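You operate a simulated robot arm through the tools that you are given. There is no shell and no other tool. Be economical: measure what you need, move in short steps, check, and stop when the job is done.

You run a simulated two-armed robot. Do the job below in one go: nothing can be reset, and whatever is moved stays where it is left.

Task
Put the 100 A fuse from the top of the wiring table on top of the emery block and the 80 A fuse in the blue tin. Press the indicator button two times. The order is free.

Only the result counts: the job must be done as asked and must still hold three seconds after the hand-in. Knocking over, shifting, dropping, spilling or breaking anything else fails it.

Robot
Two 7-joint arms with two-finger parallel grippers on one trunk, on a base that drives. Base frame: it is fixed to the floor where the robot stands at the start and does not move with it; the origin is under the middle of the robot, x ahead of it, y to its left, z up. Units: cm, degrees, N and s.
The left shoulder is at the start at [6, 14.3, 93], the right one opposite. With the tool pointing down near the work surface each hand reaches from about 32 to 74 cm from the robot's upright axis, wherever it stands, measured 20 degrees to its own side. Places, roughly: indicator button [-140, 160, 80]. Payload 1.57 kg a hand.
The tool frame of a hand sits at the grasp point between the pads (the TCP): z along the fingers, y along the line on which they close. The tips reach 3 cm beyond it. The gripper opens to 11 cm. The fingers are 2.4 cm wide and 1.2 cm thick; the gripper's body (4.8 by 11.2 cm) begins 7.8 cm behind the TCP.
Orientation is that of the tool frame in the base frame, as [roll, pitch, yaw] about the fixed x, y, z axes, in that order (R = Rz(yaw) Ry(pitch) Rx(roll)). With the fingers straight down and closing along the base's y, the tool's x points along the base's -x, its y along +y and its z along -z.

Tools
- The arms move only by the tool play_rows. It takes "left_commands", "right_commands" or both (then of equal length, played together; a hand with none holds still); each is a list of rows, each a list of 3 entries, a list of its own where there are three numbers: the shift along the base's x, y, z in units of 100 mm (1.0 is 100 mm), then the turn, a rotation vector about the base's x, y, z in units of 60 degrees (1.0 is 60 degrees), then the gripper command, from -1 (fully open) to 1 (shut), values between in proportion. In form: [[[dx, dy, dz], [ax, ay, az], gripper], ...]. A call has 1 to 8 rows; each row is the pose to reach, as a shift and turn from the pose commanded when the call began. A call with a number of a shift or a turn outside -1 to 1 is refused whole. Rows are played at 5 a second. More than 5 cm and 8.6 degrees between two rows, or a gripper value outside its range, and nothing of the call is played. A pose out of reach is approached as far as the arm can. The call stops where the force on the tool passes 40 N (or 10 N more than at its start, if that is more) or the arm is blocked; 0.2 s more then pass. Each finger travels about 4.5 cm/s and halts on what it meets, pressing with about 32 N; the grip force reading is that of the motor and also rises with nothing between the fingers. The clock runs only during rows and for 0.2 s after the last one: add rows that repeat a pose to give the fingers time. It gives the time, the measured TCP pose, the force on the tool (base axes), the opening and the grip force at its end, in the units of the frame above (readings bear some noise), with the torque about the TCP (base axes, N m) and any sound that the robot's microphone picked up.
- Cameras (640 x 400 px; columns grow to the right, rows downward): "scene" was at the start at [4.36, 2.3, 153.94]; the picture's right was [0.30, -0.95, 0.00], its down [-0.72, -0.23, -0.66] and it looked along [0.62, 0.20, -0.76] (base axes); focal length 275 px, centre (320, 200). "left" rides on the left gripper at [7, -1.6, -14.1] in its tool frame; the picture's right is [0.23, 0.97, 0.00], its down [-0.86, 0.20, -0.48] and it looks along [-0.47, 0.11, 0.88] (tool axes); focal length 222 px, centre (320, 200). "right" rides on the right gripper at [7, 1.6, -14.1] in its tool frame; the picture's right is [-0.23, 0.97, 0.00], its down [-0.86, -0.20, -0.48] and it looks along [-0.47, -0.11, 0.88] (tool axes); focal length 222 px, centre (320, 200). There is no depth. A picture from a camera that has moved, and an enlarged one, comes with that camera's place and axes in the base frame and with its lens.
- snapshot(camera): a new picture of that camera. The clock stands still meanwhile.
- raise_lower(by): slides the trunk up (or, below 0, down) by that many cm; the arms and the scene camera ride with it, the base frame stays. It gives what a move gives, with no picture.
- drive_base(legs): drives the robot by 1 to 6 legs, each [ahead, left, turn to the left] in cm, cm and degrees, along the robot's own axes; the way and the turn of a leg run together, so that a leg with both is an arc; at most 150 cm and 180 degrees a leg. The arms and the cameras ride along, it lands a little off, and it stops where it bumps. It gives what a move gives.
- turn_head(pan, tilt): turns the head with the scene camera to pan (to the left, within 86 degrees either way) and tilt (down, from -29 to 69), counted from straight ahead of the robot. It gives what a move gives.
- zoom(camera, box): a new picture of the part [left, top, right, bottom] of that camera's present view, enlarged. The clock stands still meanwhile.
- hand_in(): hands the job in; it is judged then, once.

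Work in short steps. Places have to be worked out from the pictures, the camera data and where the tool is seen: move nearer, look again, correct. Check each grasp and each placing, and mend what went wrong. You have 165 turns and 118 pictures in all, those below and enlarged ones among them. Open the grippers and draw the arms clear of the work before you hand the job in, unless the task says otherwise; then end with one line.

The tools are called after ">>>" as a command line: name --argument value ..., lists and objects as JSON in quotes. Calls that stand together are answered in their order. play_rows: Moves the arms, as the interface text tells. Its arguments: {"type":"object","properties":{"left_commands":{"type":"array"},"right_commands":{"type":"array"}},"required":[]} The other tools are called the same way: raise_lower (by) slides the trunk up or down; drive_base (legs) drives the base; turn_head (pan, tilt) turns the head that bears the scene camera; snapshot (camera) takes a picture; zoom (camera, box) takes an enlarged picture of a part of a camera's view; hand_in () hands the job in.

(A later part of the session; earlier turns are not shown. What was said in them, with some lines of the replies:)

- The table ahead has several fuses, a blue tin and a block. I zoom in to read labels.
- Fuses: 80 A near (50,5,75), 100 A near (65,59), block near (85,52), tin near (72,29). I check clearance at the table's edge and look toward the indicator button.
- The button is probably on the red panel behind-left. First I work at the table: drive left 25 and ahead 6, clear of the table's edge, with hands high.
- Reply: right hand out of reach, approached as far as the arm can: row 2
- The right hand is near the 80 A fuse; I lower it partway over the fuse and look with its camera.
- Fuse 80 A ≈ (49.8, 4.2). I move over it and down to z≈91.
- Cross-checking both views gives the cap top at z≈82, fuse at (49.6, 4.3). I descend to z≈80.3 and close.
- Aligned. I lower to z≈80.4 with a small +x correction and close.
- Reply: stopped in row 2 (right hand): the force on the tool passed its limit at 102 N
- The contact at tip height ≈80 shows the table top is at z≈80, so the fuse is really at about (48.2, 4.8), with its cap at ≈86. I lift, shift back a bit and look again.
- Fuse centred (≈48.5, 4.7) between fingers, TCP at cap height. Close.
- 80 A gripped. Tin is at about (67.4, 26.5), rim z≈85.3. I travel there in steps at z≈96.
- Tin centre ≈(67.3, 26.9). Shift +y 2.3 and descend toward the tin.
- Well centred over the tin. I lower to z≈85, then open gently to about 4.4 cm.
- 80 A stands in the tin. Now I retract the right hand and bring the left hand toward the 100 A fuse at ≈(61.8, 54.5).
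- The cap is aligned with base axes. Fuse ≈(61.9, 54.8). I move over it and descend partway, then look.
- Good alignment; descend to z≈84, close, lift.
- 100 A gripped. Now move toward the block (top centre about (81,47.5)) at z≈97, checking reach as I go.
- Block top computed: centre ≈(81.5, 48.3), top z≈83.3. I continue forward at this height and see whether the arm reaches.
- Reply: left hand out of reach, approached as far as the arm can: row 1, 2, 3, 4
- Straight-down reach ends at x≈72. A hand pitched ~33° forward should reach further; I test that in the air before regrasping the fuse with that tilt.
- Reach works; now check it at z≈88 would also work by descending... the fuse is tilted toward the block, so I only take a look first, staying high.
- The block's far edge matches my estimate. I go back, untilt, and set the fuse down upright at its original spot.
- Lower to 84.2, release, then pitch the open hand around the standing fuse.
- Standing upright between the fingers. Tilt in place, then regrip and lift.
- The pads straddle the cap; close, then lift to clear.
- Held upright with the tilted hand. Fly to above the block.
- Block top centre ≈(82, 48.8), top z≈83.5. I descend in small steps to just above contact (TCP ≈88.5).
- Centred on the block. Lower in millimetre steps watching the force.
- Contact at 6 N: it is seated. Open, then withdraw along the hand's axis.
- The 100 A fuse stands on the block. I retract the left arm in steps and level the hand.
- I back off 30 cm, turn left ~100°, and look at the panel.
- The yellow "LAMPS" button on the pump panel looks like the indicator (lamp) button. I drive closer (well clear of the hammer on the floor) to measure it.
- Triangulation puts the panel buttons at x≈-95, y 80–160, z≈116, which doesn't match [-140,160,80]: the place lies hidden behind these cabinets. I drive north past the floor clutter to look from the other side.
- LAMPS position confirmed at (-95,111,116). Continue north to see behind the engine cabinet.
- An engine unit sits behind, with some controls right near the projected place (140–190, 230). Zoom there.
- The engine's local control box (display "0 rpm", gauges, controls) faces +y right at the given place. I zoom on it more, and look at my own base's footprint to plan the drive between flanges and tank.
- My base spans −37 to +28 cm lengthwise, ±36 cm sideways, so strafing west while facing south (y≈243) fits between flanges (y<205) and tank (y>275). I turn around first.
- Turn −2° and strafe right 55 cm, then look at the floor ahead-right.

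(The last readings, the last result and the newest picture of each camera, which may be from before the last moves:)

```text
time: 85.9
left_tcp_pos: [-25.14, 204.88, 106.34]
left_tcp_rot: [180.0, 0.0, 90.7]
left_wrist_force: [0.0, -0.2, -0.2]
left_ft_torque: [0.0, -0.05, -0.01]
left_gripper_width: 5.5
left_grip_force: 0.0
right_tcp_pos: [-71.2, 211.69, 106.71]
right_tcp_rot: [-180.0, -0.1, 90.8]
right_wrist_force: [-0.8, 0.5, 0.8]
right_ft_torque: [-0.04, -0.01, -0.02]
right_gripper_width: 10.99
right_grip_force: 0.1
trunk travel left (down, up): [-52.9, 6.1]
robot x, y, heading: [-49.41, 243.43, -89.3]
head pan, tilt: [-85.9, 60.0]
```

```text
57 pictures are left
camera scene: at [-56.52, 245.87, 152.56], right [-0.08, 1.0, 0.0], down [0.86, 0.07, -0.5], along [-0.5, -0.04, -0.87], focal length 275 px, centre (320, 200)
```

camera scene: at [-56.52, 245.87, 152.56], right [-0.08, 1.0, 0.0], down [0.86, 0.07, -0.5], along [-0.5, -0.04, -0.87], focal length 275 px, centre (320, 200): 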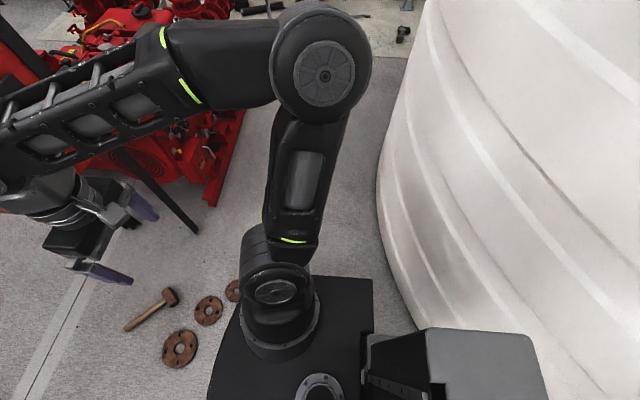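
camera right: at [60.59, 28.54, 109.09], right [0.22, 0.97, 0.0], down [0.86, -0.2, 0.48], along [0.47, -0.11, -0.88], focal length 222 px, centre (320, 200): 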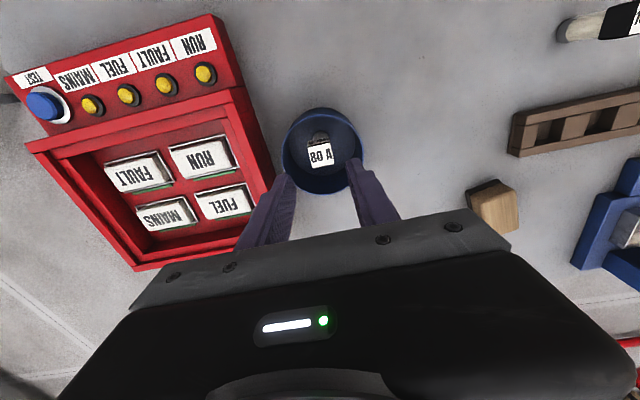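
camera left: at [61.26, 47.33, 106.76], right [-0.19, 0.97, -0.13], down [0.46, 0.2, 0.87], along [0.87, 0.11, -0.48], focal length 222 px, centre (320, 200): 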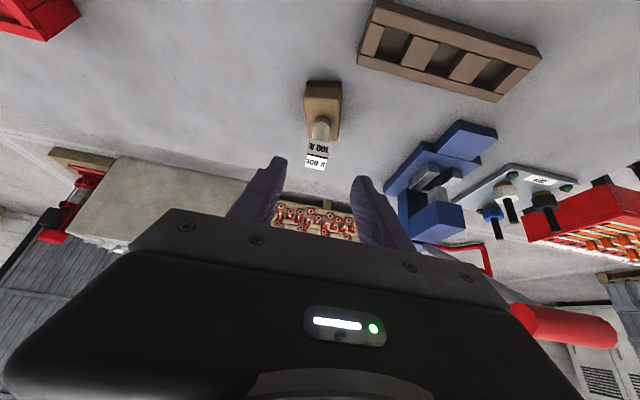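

Clearances confirmed (flange tops y≈202, tank y≥275). Ahead 6 cm, then strafe right 45 cm.

>>> drive_base --legs '[[6, 0, 0], [0, -45, 0]]'

>>> snapshot --camera "scene"

```text
time: 89.2
left_tcp_pos: [-70.84, 198.05, 106.33]
left_tcp_rot: [-179.9, 0.0, 91.2]
left_wrist_force: [0.5, 0.7, -0.7]
left_ft_torque: [-0.01, -0.03, 0.01]
left_gripper_width: 5.48
left_grip_force: 0.2
right_tcp_pos: [-116.98, 204.78, 106.96]
right_tcp_rot: [179.9, -0.1, 91.4]
right_wrist_force: [-0.2, -0.4, 0.3]
right_ft_torque: [0.01, -0.05, -0.04]
right_gripper_width: 11.0
right_grip_force: 0.1
trunk travel left (down, up): [-52.9, 6.1]
robot x, y, heading: [-95.04, 236.51, -89.0]
head pan, tilt: [-85.9, 60.0]
```

```text
56 pictures are left
camera scene: at [-102.54, 238.94, 152.55], right [-0.09, 1.0, 0.0], down [0.86, 0.08, -0.5], along [-0.5, -0.05, -0.87], focal length 275 px, centre (320, 200)
```

scene: 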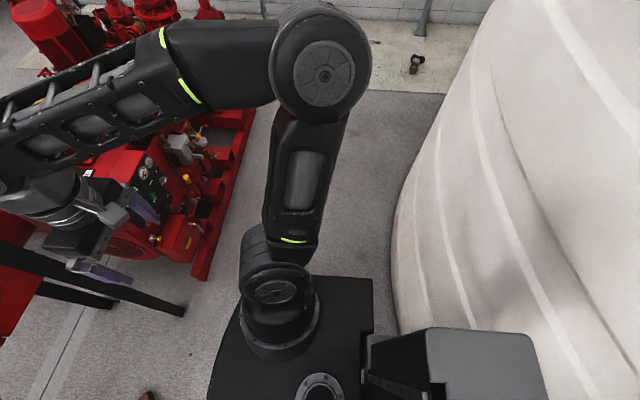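

>>> zoom --camera "scene" --box '[80, 130, 208, 250]'

```text
3.33 times, centred on (144, 190) of scene
camera zoom: at [-102.54, 238.94, 152.55], right [-0.09, 1.0, 0.0], down [0.86, 0.08, -0.5], along [-0.5, -0.05, -0.87], focal length 917 px, centre (907, 233)
```

zoom: 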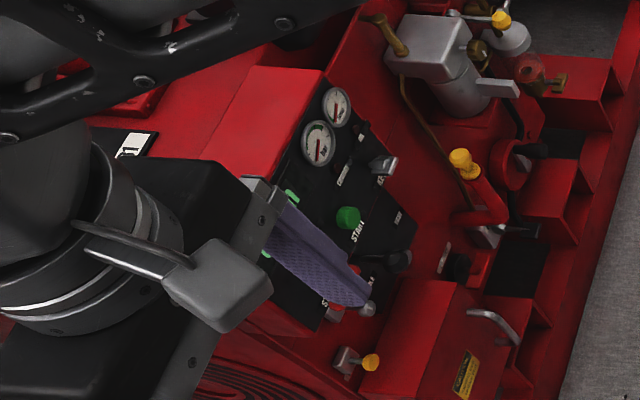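

Room ahead is fine (skid edge y≈170). Ahead 8, right 35, then look at the panel.

>>> drive_base --legs '[[8, 0, 0], [0, -35, 0]]'

>>> turn_head --pan 0 --tilt 50

>>> snapshot --camera "scene"

```text
time: 92.1
left_tcp_pos: [-105.77, 189.41, 106.32]
left_tcp_rot: [179.9, 0.1, 91.0]
left_wrist_force: [-0.9, -0.3, -0.3]
left_ft_torque: [0.01, -0.06, -0.02]
left_gripper_width: 5.5
left_grip_force: 0.0
right_tcp_pos: [-151.92, 196.16, 106.85]
right_tcp_rot: [180.0, -0.1, 91.1]
right_wrist_force: [-0.4, 0.4, -0.1]
right_ft_torque: [0.02, -0.02, -0.03]
right_gripper_width: 10.99
right_grip_force: 0.1
trunk travel left (down, up): [-52.9, 6.1]
robot x, y, heading: [-130.72, 228.13, -89.1]
head pan, tilt: [-85.9, 60.0]
```

```text
time: 93.7
left_tcp_pos: [-105.74, 189.34, 106.4]
left_tcp_rot: [-180.0, 0.0, 91.1]
left_wrist_force: [0.0, -0.5, 0.5]
left_ft_torque: [0.0, 0.02, 0.0]
left_gripper_width: 5.5
left_grip_force: 0.1
right_tcp_pos: [-151.78, 196.15, 106.99]
right_tcp_rot: [-179.9, -0.1, 91.1]
right_wrist_force: [-0.1, 0.6, 0.2]
right_ft_torque: [0.0, -0.02, 0.03]
right_gripper_width: 10.99
right_grip_force: 0.1
trunk travel left (down, up): [-52.9, 6.1]
robot x, y, heading: [-130.76, 228.22, -88.9]
head pan, tilt: [0.0, 50.0]
```

```text
54 pictures are left
camera scene: at [-130.45, 223.27, 153.81], right [-1.0, -0.02, 0.0], down [-0.01, 0.77, -0.64], along [0.01, -0.64, -0.77], focal length 275 px, centre (320, 200)
```

scene: 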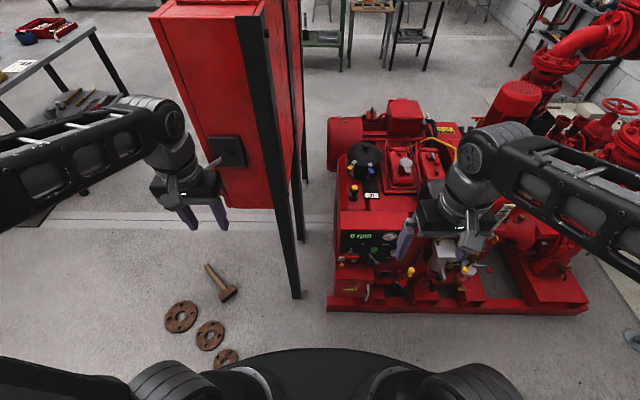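

>>> zoom --camera "scene" --box '[328, 215, 408, 300]'

>>> zoom --camera "scene" --box '[330, 130, 470, 220]'

```text
4.71 times, centred on (368, 258) of scene
camera zoom: at [-130.45, 223.27, 153.81], right [-1.0, -0.02, 0.0], down [-0.01, 0.77, -0.64], along [0.01, -0.64, -0.77], focal length 1295 px, centre (94, -71)
```

zoom: 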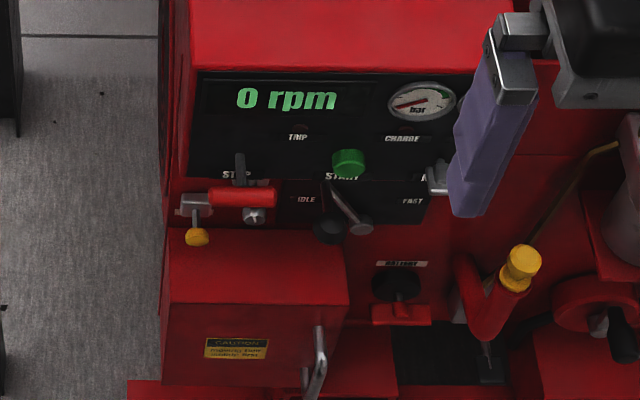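

```text
4.44 times, centred on (400, 175) of scene
camera zoom: at [-130.45, 223.27, 153.81], right [-1.0, -0.02, 0.0], down [-0.01, 0.77, -0.64], along [0.01, -0.64, -0.77], focal length 1223 px, centre (-36, 311)
```

zoom: 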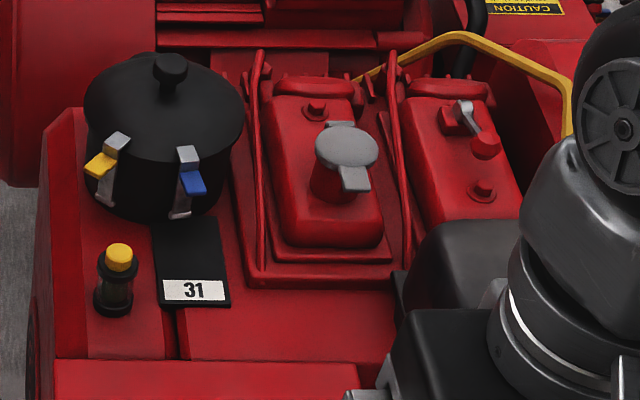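

Beside the black air cleaner stands a yellow-topped filter-restriction indicator at ≈(-141.7, 157.7, 82): that matches the given place — its yellow top is the indicator button. I pull the left hand back, then drive ahead 12 cm.

>>> play_rows --left_commands '[[[0, 0.4, 0.2], [0, 0, 0], 0], [[0, 0.7, 0.4], [0, 0, 0], 0], [[0, 0.7, 0.4], [0, 0, 0], 0]]' --right_commands '[[[0, 0, 0.2], [0, 0, 0], -0.5], [[0, 0, 0.4], [0, 0, 0], 0], [[0, 0, 0.4], [0, 0, 0], 1]]'

>>> drive_base --legs '[[12, 0, 0]]'

>>> snapshot --camera "scene"

```text
time: 94.5
left_tcp_pos: [-105.69, 196.47, 110.41]
left_tcp_rot: [-180.0, 0.0, 91.1]
left_wrist_force: [-0.1, 0.6, 0.0]
left_ft_torque: [0.0, -0.01, 0.06]
left_gripper_width: 5.49
left_grip_force: 0.1
right_tcp_pos: [-151.66, 196.25, 111.01]
right_tcp_rot: [180.0, -0.1, 91.1]
right_wrist_force: [0.1, 0.0, 0.4]
right_ft_torque: [0.03, 0.03, 0.01]
right_gripper_width: 4.34
right_grip_force: 0.4
trunk travel left (down, up): [-52.9, 6.1]
robot x, y, heading: [-130.59, 228.22, -88.9]
head pan, tilt: [0.0, 50.0]
```

```text
time: 95.8
left_tcp_pos: [-105.12, 184.63, 110.41]
left_tcp_rot: [179.9, -0.1, 91.4]
left_wrist_force: [-0.4, 0.2, -0.4]
left_ft_torque: [0.01, 0.04, 0.03]
left_gripper_width: 5.51
left_grip_force: 0.0
right_tcp_pos: [-151.26, 183.94, 110.91]
right_tcp_rot: [-179.9, -0.1, 91.5]
right_wrist_force: [-0.7, -0.2, -0.4]
right_ft_torque: [0.03, 0.02, -0.06]
right_gripper_width: 0.0
right_grip_force: 21.1
trunk travel left (down, up): [-52.9, 6.1]
robot x, y, heading: [-130.45, 216.11, -88.4]
head pan, tilt: [0.0, 50.0]
```

```text
51 pictures are left
camera scene: at [-130.16, 211.12, 153.81], right [-1.0, -0.02, 0.0], down [-0.02, 0.77, -0.64], along [0.02, -0.64, -0.77], focal length 275 px, centre (320, 200)
```

scene: 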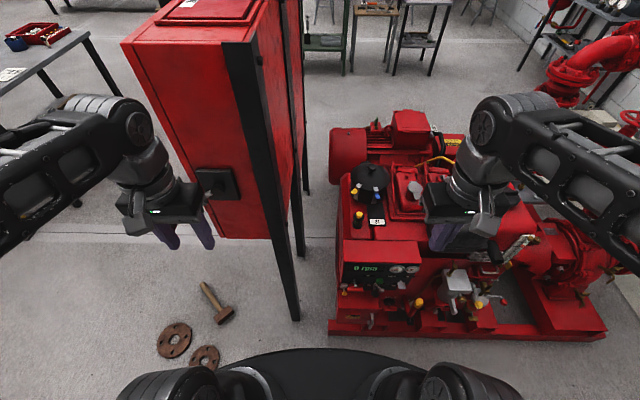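

>>> zoom --camera "scene" --box '[330, 150, 430, 240]'

>>> snapshot --camera "right"

```text
4.44 times, centred on (380, 195) of scene
camera zoom: at [-130.16, 211.12, 153.81], right [-1.0, -0.02, 0.0], down [-0.02, 0.77, -0.64], along [0.02, -0.64, -0.77], focal length 1223 px, centre (53, 222)
```

zoom: 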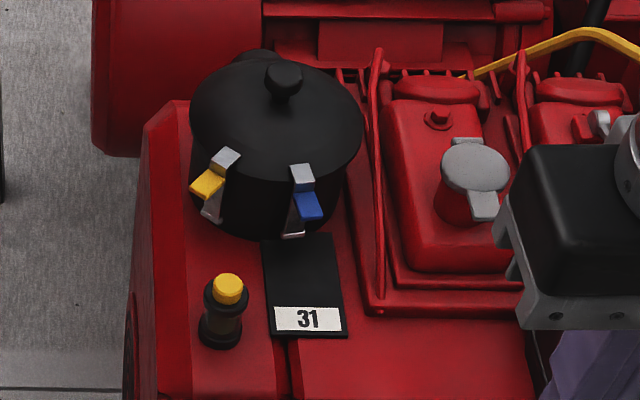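

```text
49 pictures are left
camera right: at [-149.66, 190.97, 125.1], right [0.98, -0.2, 0.0], down [-0.18, -0.86, 0.48], along [-0.1, -0.47, -0.88], focal length 222 px, centre (320, 200)
```

right: 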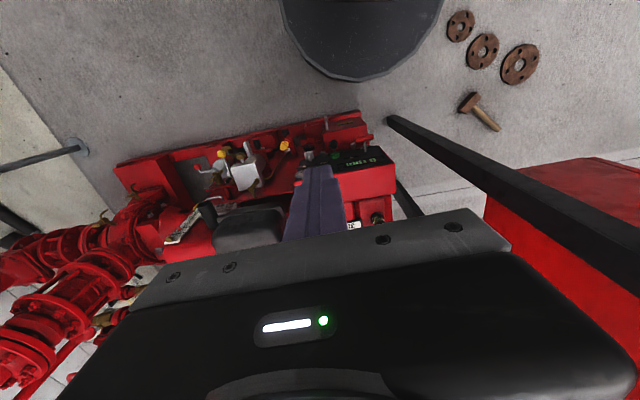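

Refined: button ≈(-141.9, 157, 80). I move the closed right hand over it at height in steps.

>>> play_rows --right_commands '[[[0.2, -0.3, 0], [0, 0, 0], 1], [[0.4, -0.6, 0], [0, 0, 0], 1], [[0.6, -0.8, 0], [0, 0, 0], 1], [[0.8, -1, 0], [0, 0, 0], 1]]'

>>> play_rows --right_commands '[[[0.1, -0.3, 0], [0, 0, 0], 1], [[0.14, -0.6, -0.3], [0, 0, 0], 1], [[0.14, -0.8, -0.6], [0, 0, 0], 1], [[0.14, -1, -0.9], [0, 0, 0], 1]]'

>>> snapshot --camera "right"

>>> snapshot --camera "scene"

```text
time: 96.8
left_tcp_pos: [-105.18, 184.76, 110.42]
left_tcp_rot: [-179.9, -0.1, 91.4]
left_wrist_force: [1.5, 0.8, 0.0]
left_ft_torque: [-0.02, -0.02, 0.0]
left_gripper_width: 5.49
left_grip_force: 0.1
right_tcp_pos: [-143.01, 174.19, 110.94]
right_tcp_rot: [-179.9, 0.1, 91.4]
right_wrist_force: [-0.1, 0.0, -0.5]
right_ft_torque: [0.0, -0.01, 0.0]
right_gripper_width: 0.0
right_grip_force: 21.9
trunk travel left (down, up): [-52.9, 6.1]
robot x, y, heading: [-129.97, 216.33, -88.6]
head pan, tilt: [0.0, 50.0]
```

```text
time: 97.8
left_tcp_pos: [-105.17, 184.57, 110.47]
left_tcp_rot: [-179.9, 0.0, 91.3]
left_wrist_force: [0.8, 0.3, -0.2]
left_ft_torque: [0.04, -0.02, 0.02]
left_gripper_width: 5.5
left_grip_force: 0.0
right_tcp_pos: [-142.0, 163.93, 101.77]
right_tcp_rot: [-179.9, -0.1, 91.5]
right_wrist_force: [-1.5, -0.3, -0.8]
right_ft_torque: [0.02, -0.01, -0.02]
right_gripper_width: 0.02
right_grip_force: 21.1
trunk travel left (down, up): [-52.9, 6.1]
robot x, y, heading: [-130.28, 215.93, -88.6]
head pan, tilt: [0.0, 50.0]
```

```text
48 pictures are left
camera right: at [-140.49, 170.96, 115.96], right [0.98, -0.2, 0.0], down [-0.18, -0.86, 0.48], along [-0.1, -0.47, -0.88], focal length 222 px, centre (320, 200)
```

right: 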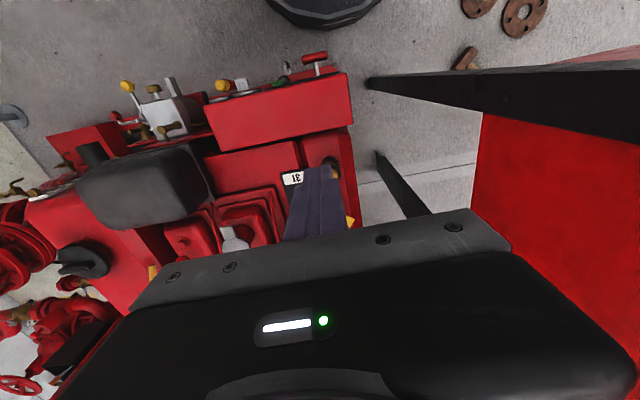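

```text
47 pictures are left
camera scene: at [-130.16, 211.21, 153.81], right [-1.0, -0.02, 0.0], down [-0.02, 0.77, -0.64], along [0.02, -0.64, -0.77], focal length 275 px, centre (320, 200)
```

scene: 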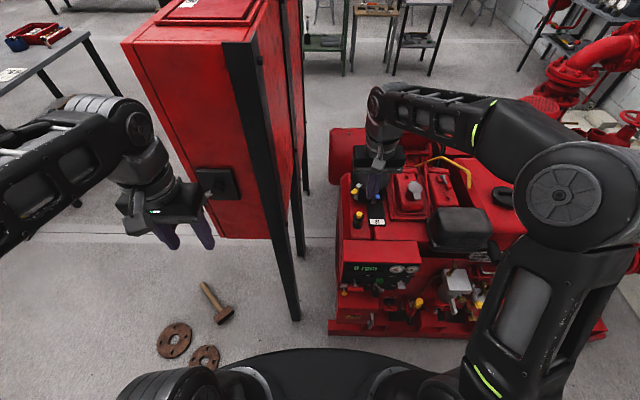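

>>> zoom --camera "right" --box '[270, 130, 390, 205]'

>>> zoom --camera "scene" --box '[335, 150, 415, 230]'

```text
5.33 times, centred on (330, 168) of right
camera zoom: at [-140.49, 170.96, 115.96], right [0.98, -0.2, 0.0], down [-0.18, -0.86, 0.48], along [-0.1, -0.47, -0.88], focal length 1185 px, centre (267, 373)
```

zoom: 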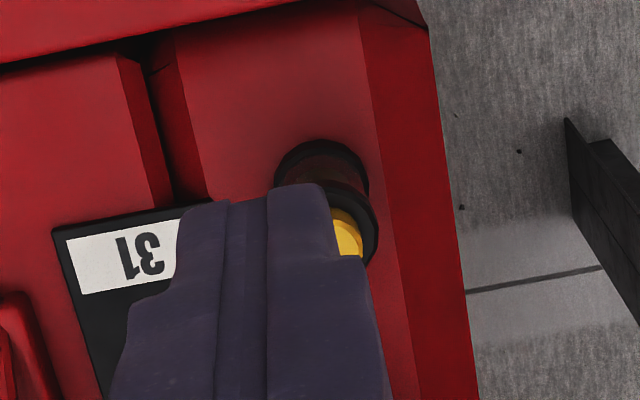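

```text
5.00 times, centred on (375, 190) of scene
camera zoom: at [-130.16, 211.21, 153.81], right [-1.0, -0.02, 0.0], down [-0.02, 0.77, -0.64], along [0.02, -0.64, -0.77], focal length 1376 px, centre (45, 250)
```

zoom: 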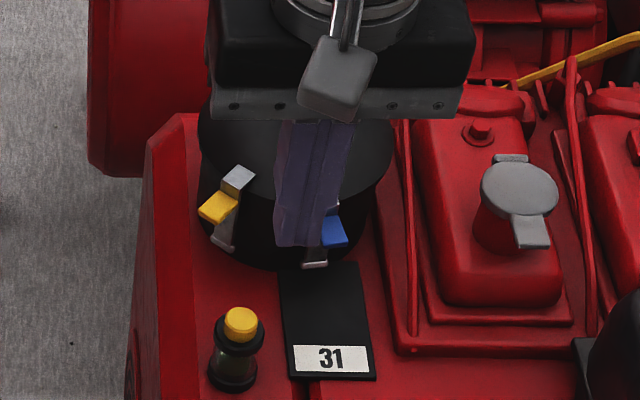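

Button centre ≈(-141.4, 157.0), top z≈81.5–82. Move directly above to TCP z≈91.5 and check.

>>> play_rows --right_commands '[[[0.03, -0.35, 0], [0, 0, 0], 1], [[0.06, -0.69, 0], [0, 0, 0], 1], [[0.06, -0.69, -0.4], [0, 0, 0], 1], [[0.06, -0.69, -0.8], [0, 0, 0], 1], [[0.06, -0.69, -1], [0, 0, 0], 1]]'

>>> zoom --camera "right" --box '[270, 130, 390, 205]'

>>> zoom --camera "scene" --box '[335, 150, 415, 230]'

```text
time: 99.0
left_tcp_pos: [-105.18, 184.74, 110.48]
left_tcp_rot: [180.0, 0.1, 91.4]
left_wrist_force: [-0.4, 1.1, 0.1]
left_ft_torque: [-0.01, 0.01, 0.0]
left_gripper_width: 5.5
left_grip_force: 0.2
right_tcp_pos: [-140.92, 157.3, 91.9]
right_tcp_rot: [-179.8, 0.0, 91.5]
right_wrist_force: [0.7, -0.4, -0.2]
right_ft_torque: [0.0, 0.03, 0.01]
right_gripper_width: 0.01
right_grip_force: 21.0
trunk travel left (down, up): [-52.9, 6.1]
robot x, y, heading: [-130.12, 216.31, -88.6]
head pan, tilt: [0.0, 50.0]
```

```text
5.33 times, centred on (330, 168) of right
camera zoom: at [-139.43, 164.31, 106.14], right [0.98, -0.2, 0.0], down [-0.18, -0.86, 0.48], along [-0.1, -0.47, -0.88], focal length 1185 px, centre (267, 373)
```

zoom: 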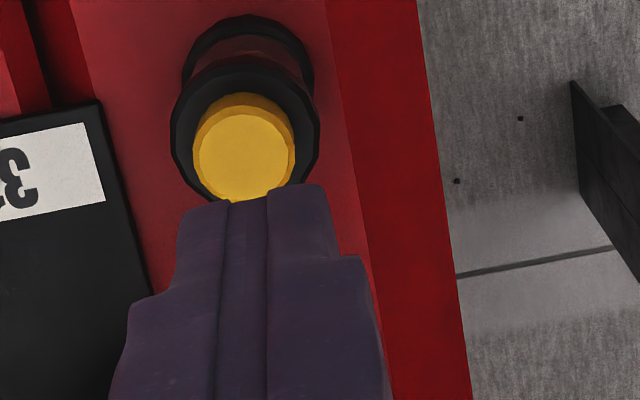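

```text
5.00 times, centred on (375, 190) of scene
camera zoom: at [-130.17, 211.3, 153.82], right [-1.0, -0.02, 0.0], down [-0.02, 0.77, -0.64], along [0.02, -0.64, -0.77], focal length 1376 px, centre (45, 250)
```

zoom: 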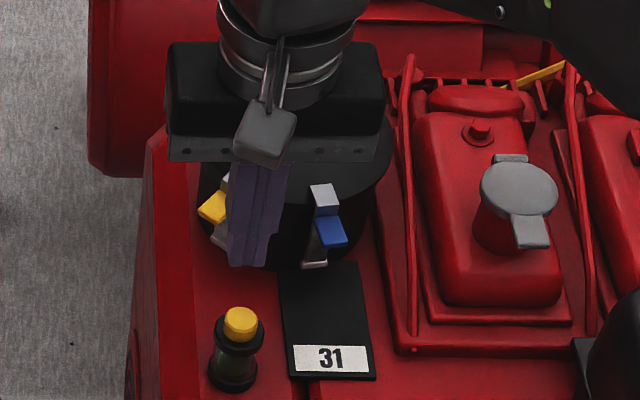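

Target (-141.4, 156.8). Fine-shift and descend to tip ≈1.5 cm above the cap.

>>> play_rows --right_commands '[[[-0.04, -0.04, 0], [0, 0, 0], 1], [[-0.04, -0.04, -0.3], [0, 0, 0], 1], [[-0.04, -0.04, -0.55], [0, 0, 0], 1], [[-0.04, -0.04, -0.55], [0, 0, 0], 1]]'

>>> zoom --camera "right" --box '[270, 130, 390, 205]'

>>> zoom --camera "scene" --box '[335, 150, 415, 230]'

```text
time: 100.0
left_tcp_pos: [-105.21, 184.8, 110.43]
left_tcp_rot: [180.0, 0.0, 91.4]
left_wrist_force: [0.5, -1.7, 0.8]
left_ft_torque: [0.01, 0.03, -0.01]
left_gripper_width: 5.48
left_grip_force: 0.1
right_tcp_pos: [-141.4, 156.85, 86.49]
right_tcp_rot: [-179.9, 0.1, 91.5]
right_wrist_force: [-0.3, -0.1, 0.3]
right_ft_torque: [0.02, -0.02, 0.0]
right_gripper_width: 0.0
right_grip_force: 20.5
trunk travel left (down, up): [-52.9, 6.1]
robot x, y, heading: [-130.52, 216.15, -88.6]
head pan, tilt: [0.0, 50.0]
```

```text
5.33 times, centred on (330, 168) of right
camera zoom: at [-139.9, 163.83, 100.64], right [0.98, -0.2, 0.0], down [-0.18, -0.86, 0.48], along [-0.1, -0.47, -0.88], focal length 1185 px, centre (267, 373)
```

zoom: 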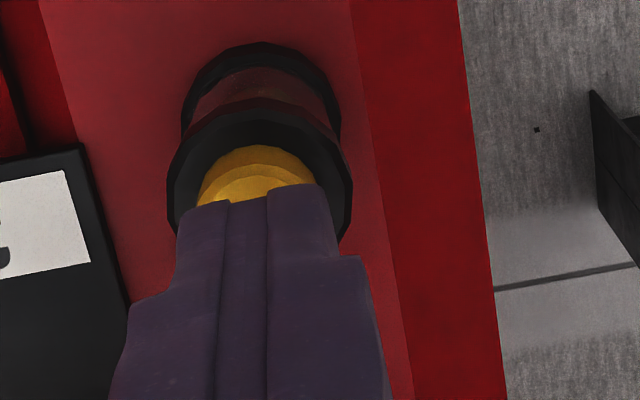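

```text
5.00 times, centred on (375, 190) of scene
camera zoom: at [-130.16, 211.32, 153.81], right [-1.0, -0.02, 0.0], down [-0.02, 0.77, -0.64], along [0.02, -0.64, -0.77], focal length 1376 px, centre (45, 250)
```

zoom: 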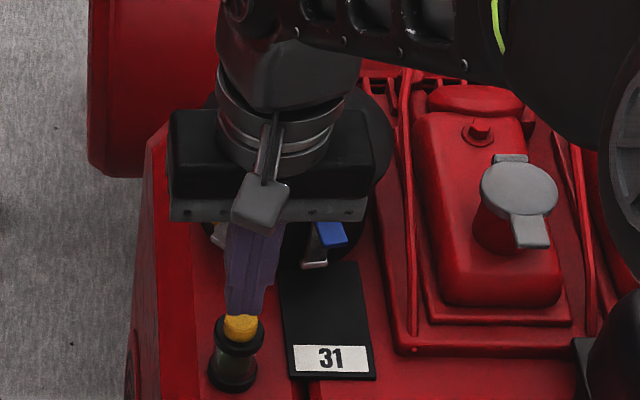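

Aligned. Press down gently in small steps, watching force and sound.

>>> play_rows --right_commands '[[[0, 0, -0.06], [0, 0, 0], 1], [[0, 0, -0.12], [0, 0, 0], 1], [[0, 0, -0.16], [0, 0, 0], 1], [[0, 0, -0.2], [0, 0, 0], 1]]'

```text
time: 101.0
left_tcp_pos: [-105.1, 184.79, 110.45]
left_tcp_rot: [-180.0, 0.0, 91.3]
left_wrist_force: [0.6, 0.4, 0.3]
left_ft_torque: [0.03, 0.03, 0.0]
left_gripper_width: 5.49
left_grip_force: 0.1
right_tcp_pos: [-141.55, 156.95, 84.51]
right_tcp_rot: [-179.9, 0.0, 91.3]
right_wrist_force: [-1.5, 0.9, 4.3]
right_ft_torque: [0.0, 0.04, -0.02]
right_gripper_width: 0.01
right_grip_force: 21.4
trunk travel left (down, up): [-52.9, 6.1]
robot x, y, heading: [-130.0, 216.26, -88.5]
head pan, tilt: [0.0, 50.0]
heard: click
```

A click at ~4 N: first press registered. Lift fully and check.

>>> play_rows --right_commands '[[[0, 0, 0.1], [0, 0, 0], 1], [[0, 0, 0.25], [0, 0, 0], 1], [[0, 0, 0.25], [0, 0, 0], 1]]'

>>> zoom --camera "scene" --box '[335, 150, 415, 230]'

```text
time: 101.8
left_tcp_pos: [-105.11, 184.73, 110.56]
left_tcp_rot: [-179.9, 0.0, 91.3]
left_wrist_force: [-0.6, 0.4, -0.4]
left_ft_torque: [-0.02, 0.01, 0.03]
left_gripper_width: 5.49
left_grip_force: 0.1
right_tcp_pos: [-141.7, 156.78, 86.88]
right_tcp_rot: [-179.9, -0.1, 91.4]
right_wrist_force: [-0.5, 0.3, 0.2]
right_ft_torque: [0.02, 0.0, 0.01]
right_gripper_width: 0.0
right_grip_force: 21.2
trunk travel left (down, up): [-52.9, 6.1]
robot x, y, heading: [-130.4, 215.99, -88.3]
head pan, tilt: [0.0, 50.0]
```

```text
5.00 times, centred on (375, 190) of scene
camera zoom: at [-130.16, 211.29, 153.81], right [-1.0, -0.02, 0.0], down [-0.02, 0.77, -0.64], along [0.02, -0.64, -0.77], focal length 1376 px, centre (45, 250)
```

zoom: 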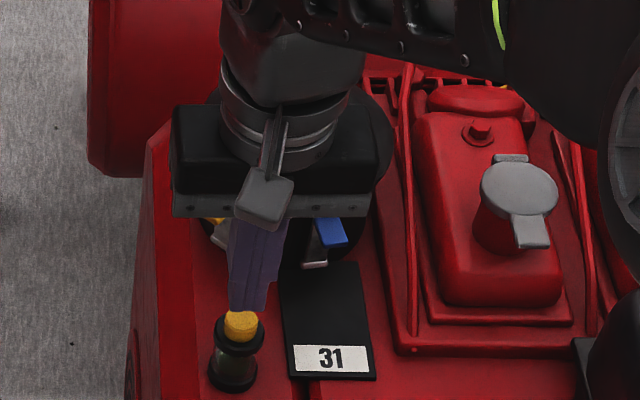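

The cap popped back. Second press, same depth, then lift.

>>> play_rows --right_commands '[[[0, 0, -0.1], [0, 0, 0], 1], [[0, 0, -0.16], [0, 0, 0], 1], [[0, 0, -0.21], [0, 0, 0], 1], [[0, 0, -0.25], [0, 0, 0], 1]]'

>>> play_rows --right_commands '[[[0, 0, 0.2], [0, 0, 0], 1], [[0, 0, 0.6], [0, 0, 0], 1], [[0, 0, 1], [0, 0, 0], 1]]'

>>> zoom --camera "scene" --box '[335, 150, 415, 230]'

```text
time: 102.8
left_tcp_pos: [-105.06, 184.68, 110.47]
left_tcp_rot: [-179.9, 0.0, 91.4]
left_wrist_force: [0.0, 0.1, 0.0]
left_ft_torque: [0.02, -0.02, -0.03]
left_gripper_width: 5.49
left_grip_force: 0.0
right_tcp_pos: [-141.68, 156.86, 84.42]
right_tcp_rot: [-180.0, 0.1, 91.6]
right_wrist_force: [1.2, 0.1, 6.3]
right_ft_torque: [-0.05, -0.01, 0.05]
right_gripper_width: 0.01
right_grip_force: 21.4
trunk travel left (down, up): [-52.9, 6.1]
robot x, y, heading: [-130.42, 216.26, -88.5]
head pan, tilt: [0.0, 50.0]
heard: click
```

```text
time: 103.6
left_tcp_pos: [-105.19, 184.85, 110.59]
left_tcp_rot: [180.0, -0.1, 91.4]
left_wrist_force: [0.7, -0.1, 0.1]
left_ft_torque: [-0.01, -0.02, 0.0]
left_gripper_width: 5.51
left_grip_force: 0.2
right_tcp_pos: [-141.49, 156.67, 94.23]
right_tcp_rot: [-179.8, -0.1, 91.5]
right_wrist_force: [-1.0, -0.4, 0.3]
right_ft_torque: [0.01, 0.01, 0.01]
right_gripper_width: 0.02
right_grip_force: 21.3
trunk travel left (down, up): [-52.9, 6.1]
robot x, y, heading: [-130.03, 216.26, -88.5]
head pan, tilt: [0.0, 50.0]
```

```text
5.00 times, centred on (375, 190) of scene
camera zoom: at [-130.16, 211.36, 153.81], right [-1.0, -0.02, 0.0], down [-0.02, 0.77, -0.64], along [0.02, -0.64, -0.77], focal length 1376 px, centre (45, 250)
```

zoom: 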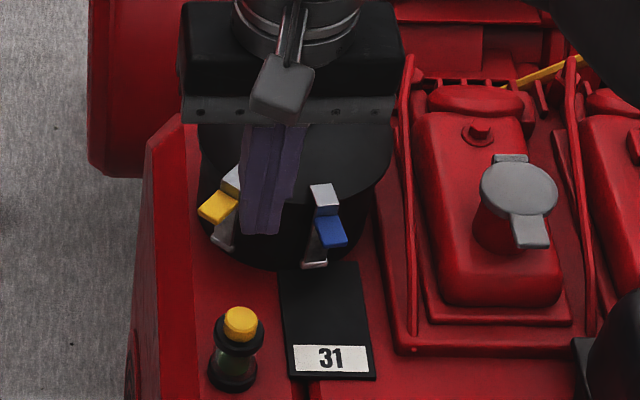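

Two clicks, cap back up. I raise and draw the right arm clear and open the gripper.

>>> play_rows --right_commands '[[[0, 0, 0.4], [0, 0, 0], 1], [[0, 0, 0.8], [0, 0, 0], 1], [[0, 0.2, 1], [0, 0, 0], 1], [[0, 0.6, 1], [0, 0, 0], 1], [[0, 1, 1], [0, 0, 0], 1]]'

>>> play_rows --right_commands '[[[0, 0.4, 0], [0, 0, 0], 0], [[-0.1, 0.8, 0], [0, 0, 0], -1], [[-0.2, 1, 0], [0, 0, 0], -1], [[-0.2, 1, 0], [0, 0, 0], -1], [[-0.2, 1, 0], [0, 0, 0], -1], [[-0.2, 1, 0], [0, 0, 0], -1]]' --left_commands '[[[0, 0, 0], [0, 0, 0], -1], [[0, 0, 0], [0, 0, 0], -1], [[0, 0, 0], [0, 0, 0], -1], [[0, 0, 0], [0, 0, 0], -1], [[0, 0, 0], [0, 0, 0], -1], [[0, 0, 0], [0, 0, 0], -1]]'

>>> turn_head --pan 50 --tilt 20

>>> snapshot --camera "scene"

```text
time: 104.8
left_tcp_pos: [-105.18, 184.82, 110.53]
left_tcp_rot: [-179.9, 0.0, 91.3]
left_wrist_force: [-1.0, 0.4, -0.2]
left_ft_torque: [-0.02, 0.02, -0.01]
left_gripper_width: 5.5
left_grip_force: 0.2
right_tcp_pos: [-141.63, 166.82, 104.54]
right_tcp_rot: [-179.9, 0.0, 91.5]
right_wrist_force: [-0.7, -0.1, -0.3]
right_ft_torque: [-0.01, 0.01, 0.03]
right_gripper_width: 0.0
right_grip_force: 21.6
trunk travel left (down, up): [-52.9, 6.1]
robot x, y, heading: [-130.26, 216.21, -88.7]
head pan, tilt: [0.0, 50.0]
```

```text
time: 106.2
left_tcp_pos: [-105.16, 184.63, 110.4]
left_tcp_rot: [180.0, 0.0, 91.4]
left_wrist_force: [0.6, -0.4, -0.4]
left_ft_torque: [0.0, 0.01, 0.01]
left_gripper_width: 11.01
left_grip_force: 0.0
right_tcp_pos: [-143.71, 176.63, 104.67]
right_tcp_rot: [-179.9, -0.1, 91.6]
right_wrist_force: [-0.4, -0.6, -0.9]
right_ft_torque: [-0.01, 0.02, -0.03]
right_gripper_width: 11.0
right_grip_force: 0.0
trunk travel left (down, up): [-52.9, 6.1]
robot x, y, heading: [-130.24, 216.11, -88.7]
head pan, tilt: [0.0, 50.0]
```

```text
time: 107.4
left_tcp_pos: [-105.23, 184.75, 110.43]
left_tcp_rot: [180.0, -0.1, 91.5]
left_wrist_force: [0.3, -0.4, 0.0]
left_ft_torque: [0.02, -0.06, -0.03]
left_gripper_width: 10.99
left_grip_force: 0.2
right_tcp_pos: [-143.76, 176.71, 104.5]
right_tcp_rot: [-180.0, -0.1, 91.5]
right_wrist_force: [-0.3, -0.2, -0.1]
right_ft_torque: [0.01, -0.02, -0.03]
right_gripper_width: 11.0
right_grip_force: 0.1
trunk travel left (down, up): [-52.9, 6.1]
robot x, y, heading: [-130.14, 216.11, -88.7]
head pan, tilt: [50.0, 20.0]
```

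```text
38 pictures are left
camera scene: at [-123.08, 213.19, 158.37], right [-0.62, -0.78, 0.0], down [-0.27, 0.21, -0.94], along [0.73, -0.59, -0.34], focal length 275 px, centre (320, 200)
```

scene: 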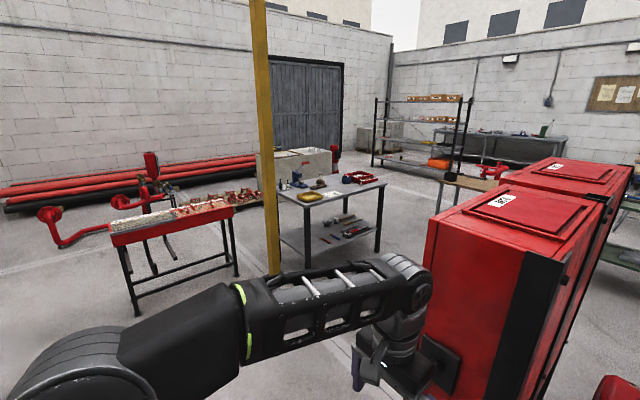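

>>> zoom --camera "scene" --box '[280, 165, 390, 220]'

```text
5.82 times, centred on (335, 192) of scene
camera zoom: at [-123.08, 213.19, 158.37], right [-0.62, -0.78, 0.0], down [-0.27, 0.21, -0.94], along [0.73, -0.59, -0.34], focal length 1601 px, centre (233, 244)
```

zoom: 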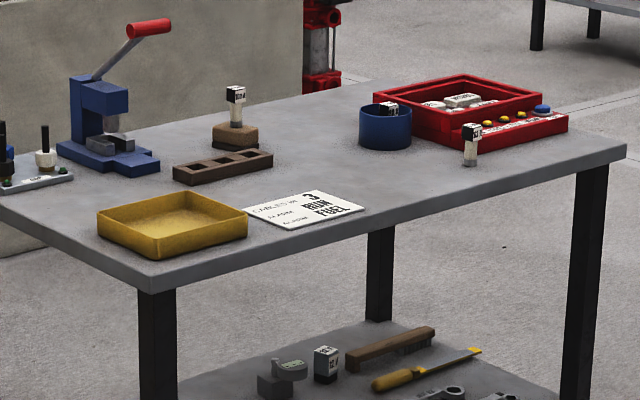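

The 100 A fuse stands on the emery block, the 80 A fuse is in the tin, and both presses clicked. Handing in.

>>> hand_in

```text
The job is handed in.
```

The 100 A fuse is standing on the emery block and the 80 A fuse is in the blue tin. I took the indicator button to be the yellow cap beside the engine's air cleaner, the only button I found at the place you gave, and pressed it twice, with a click each time.
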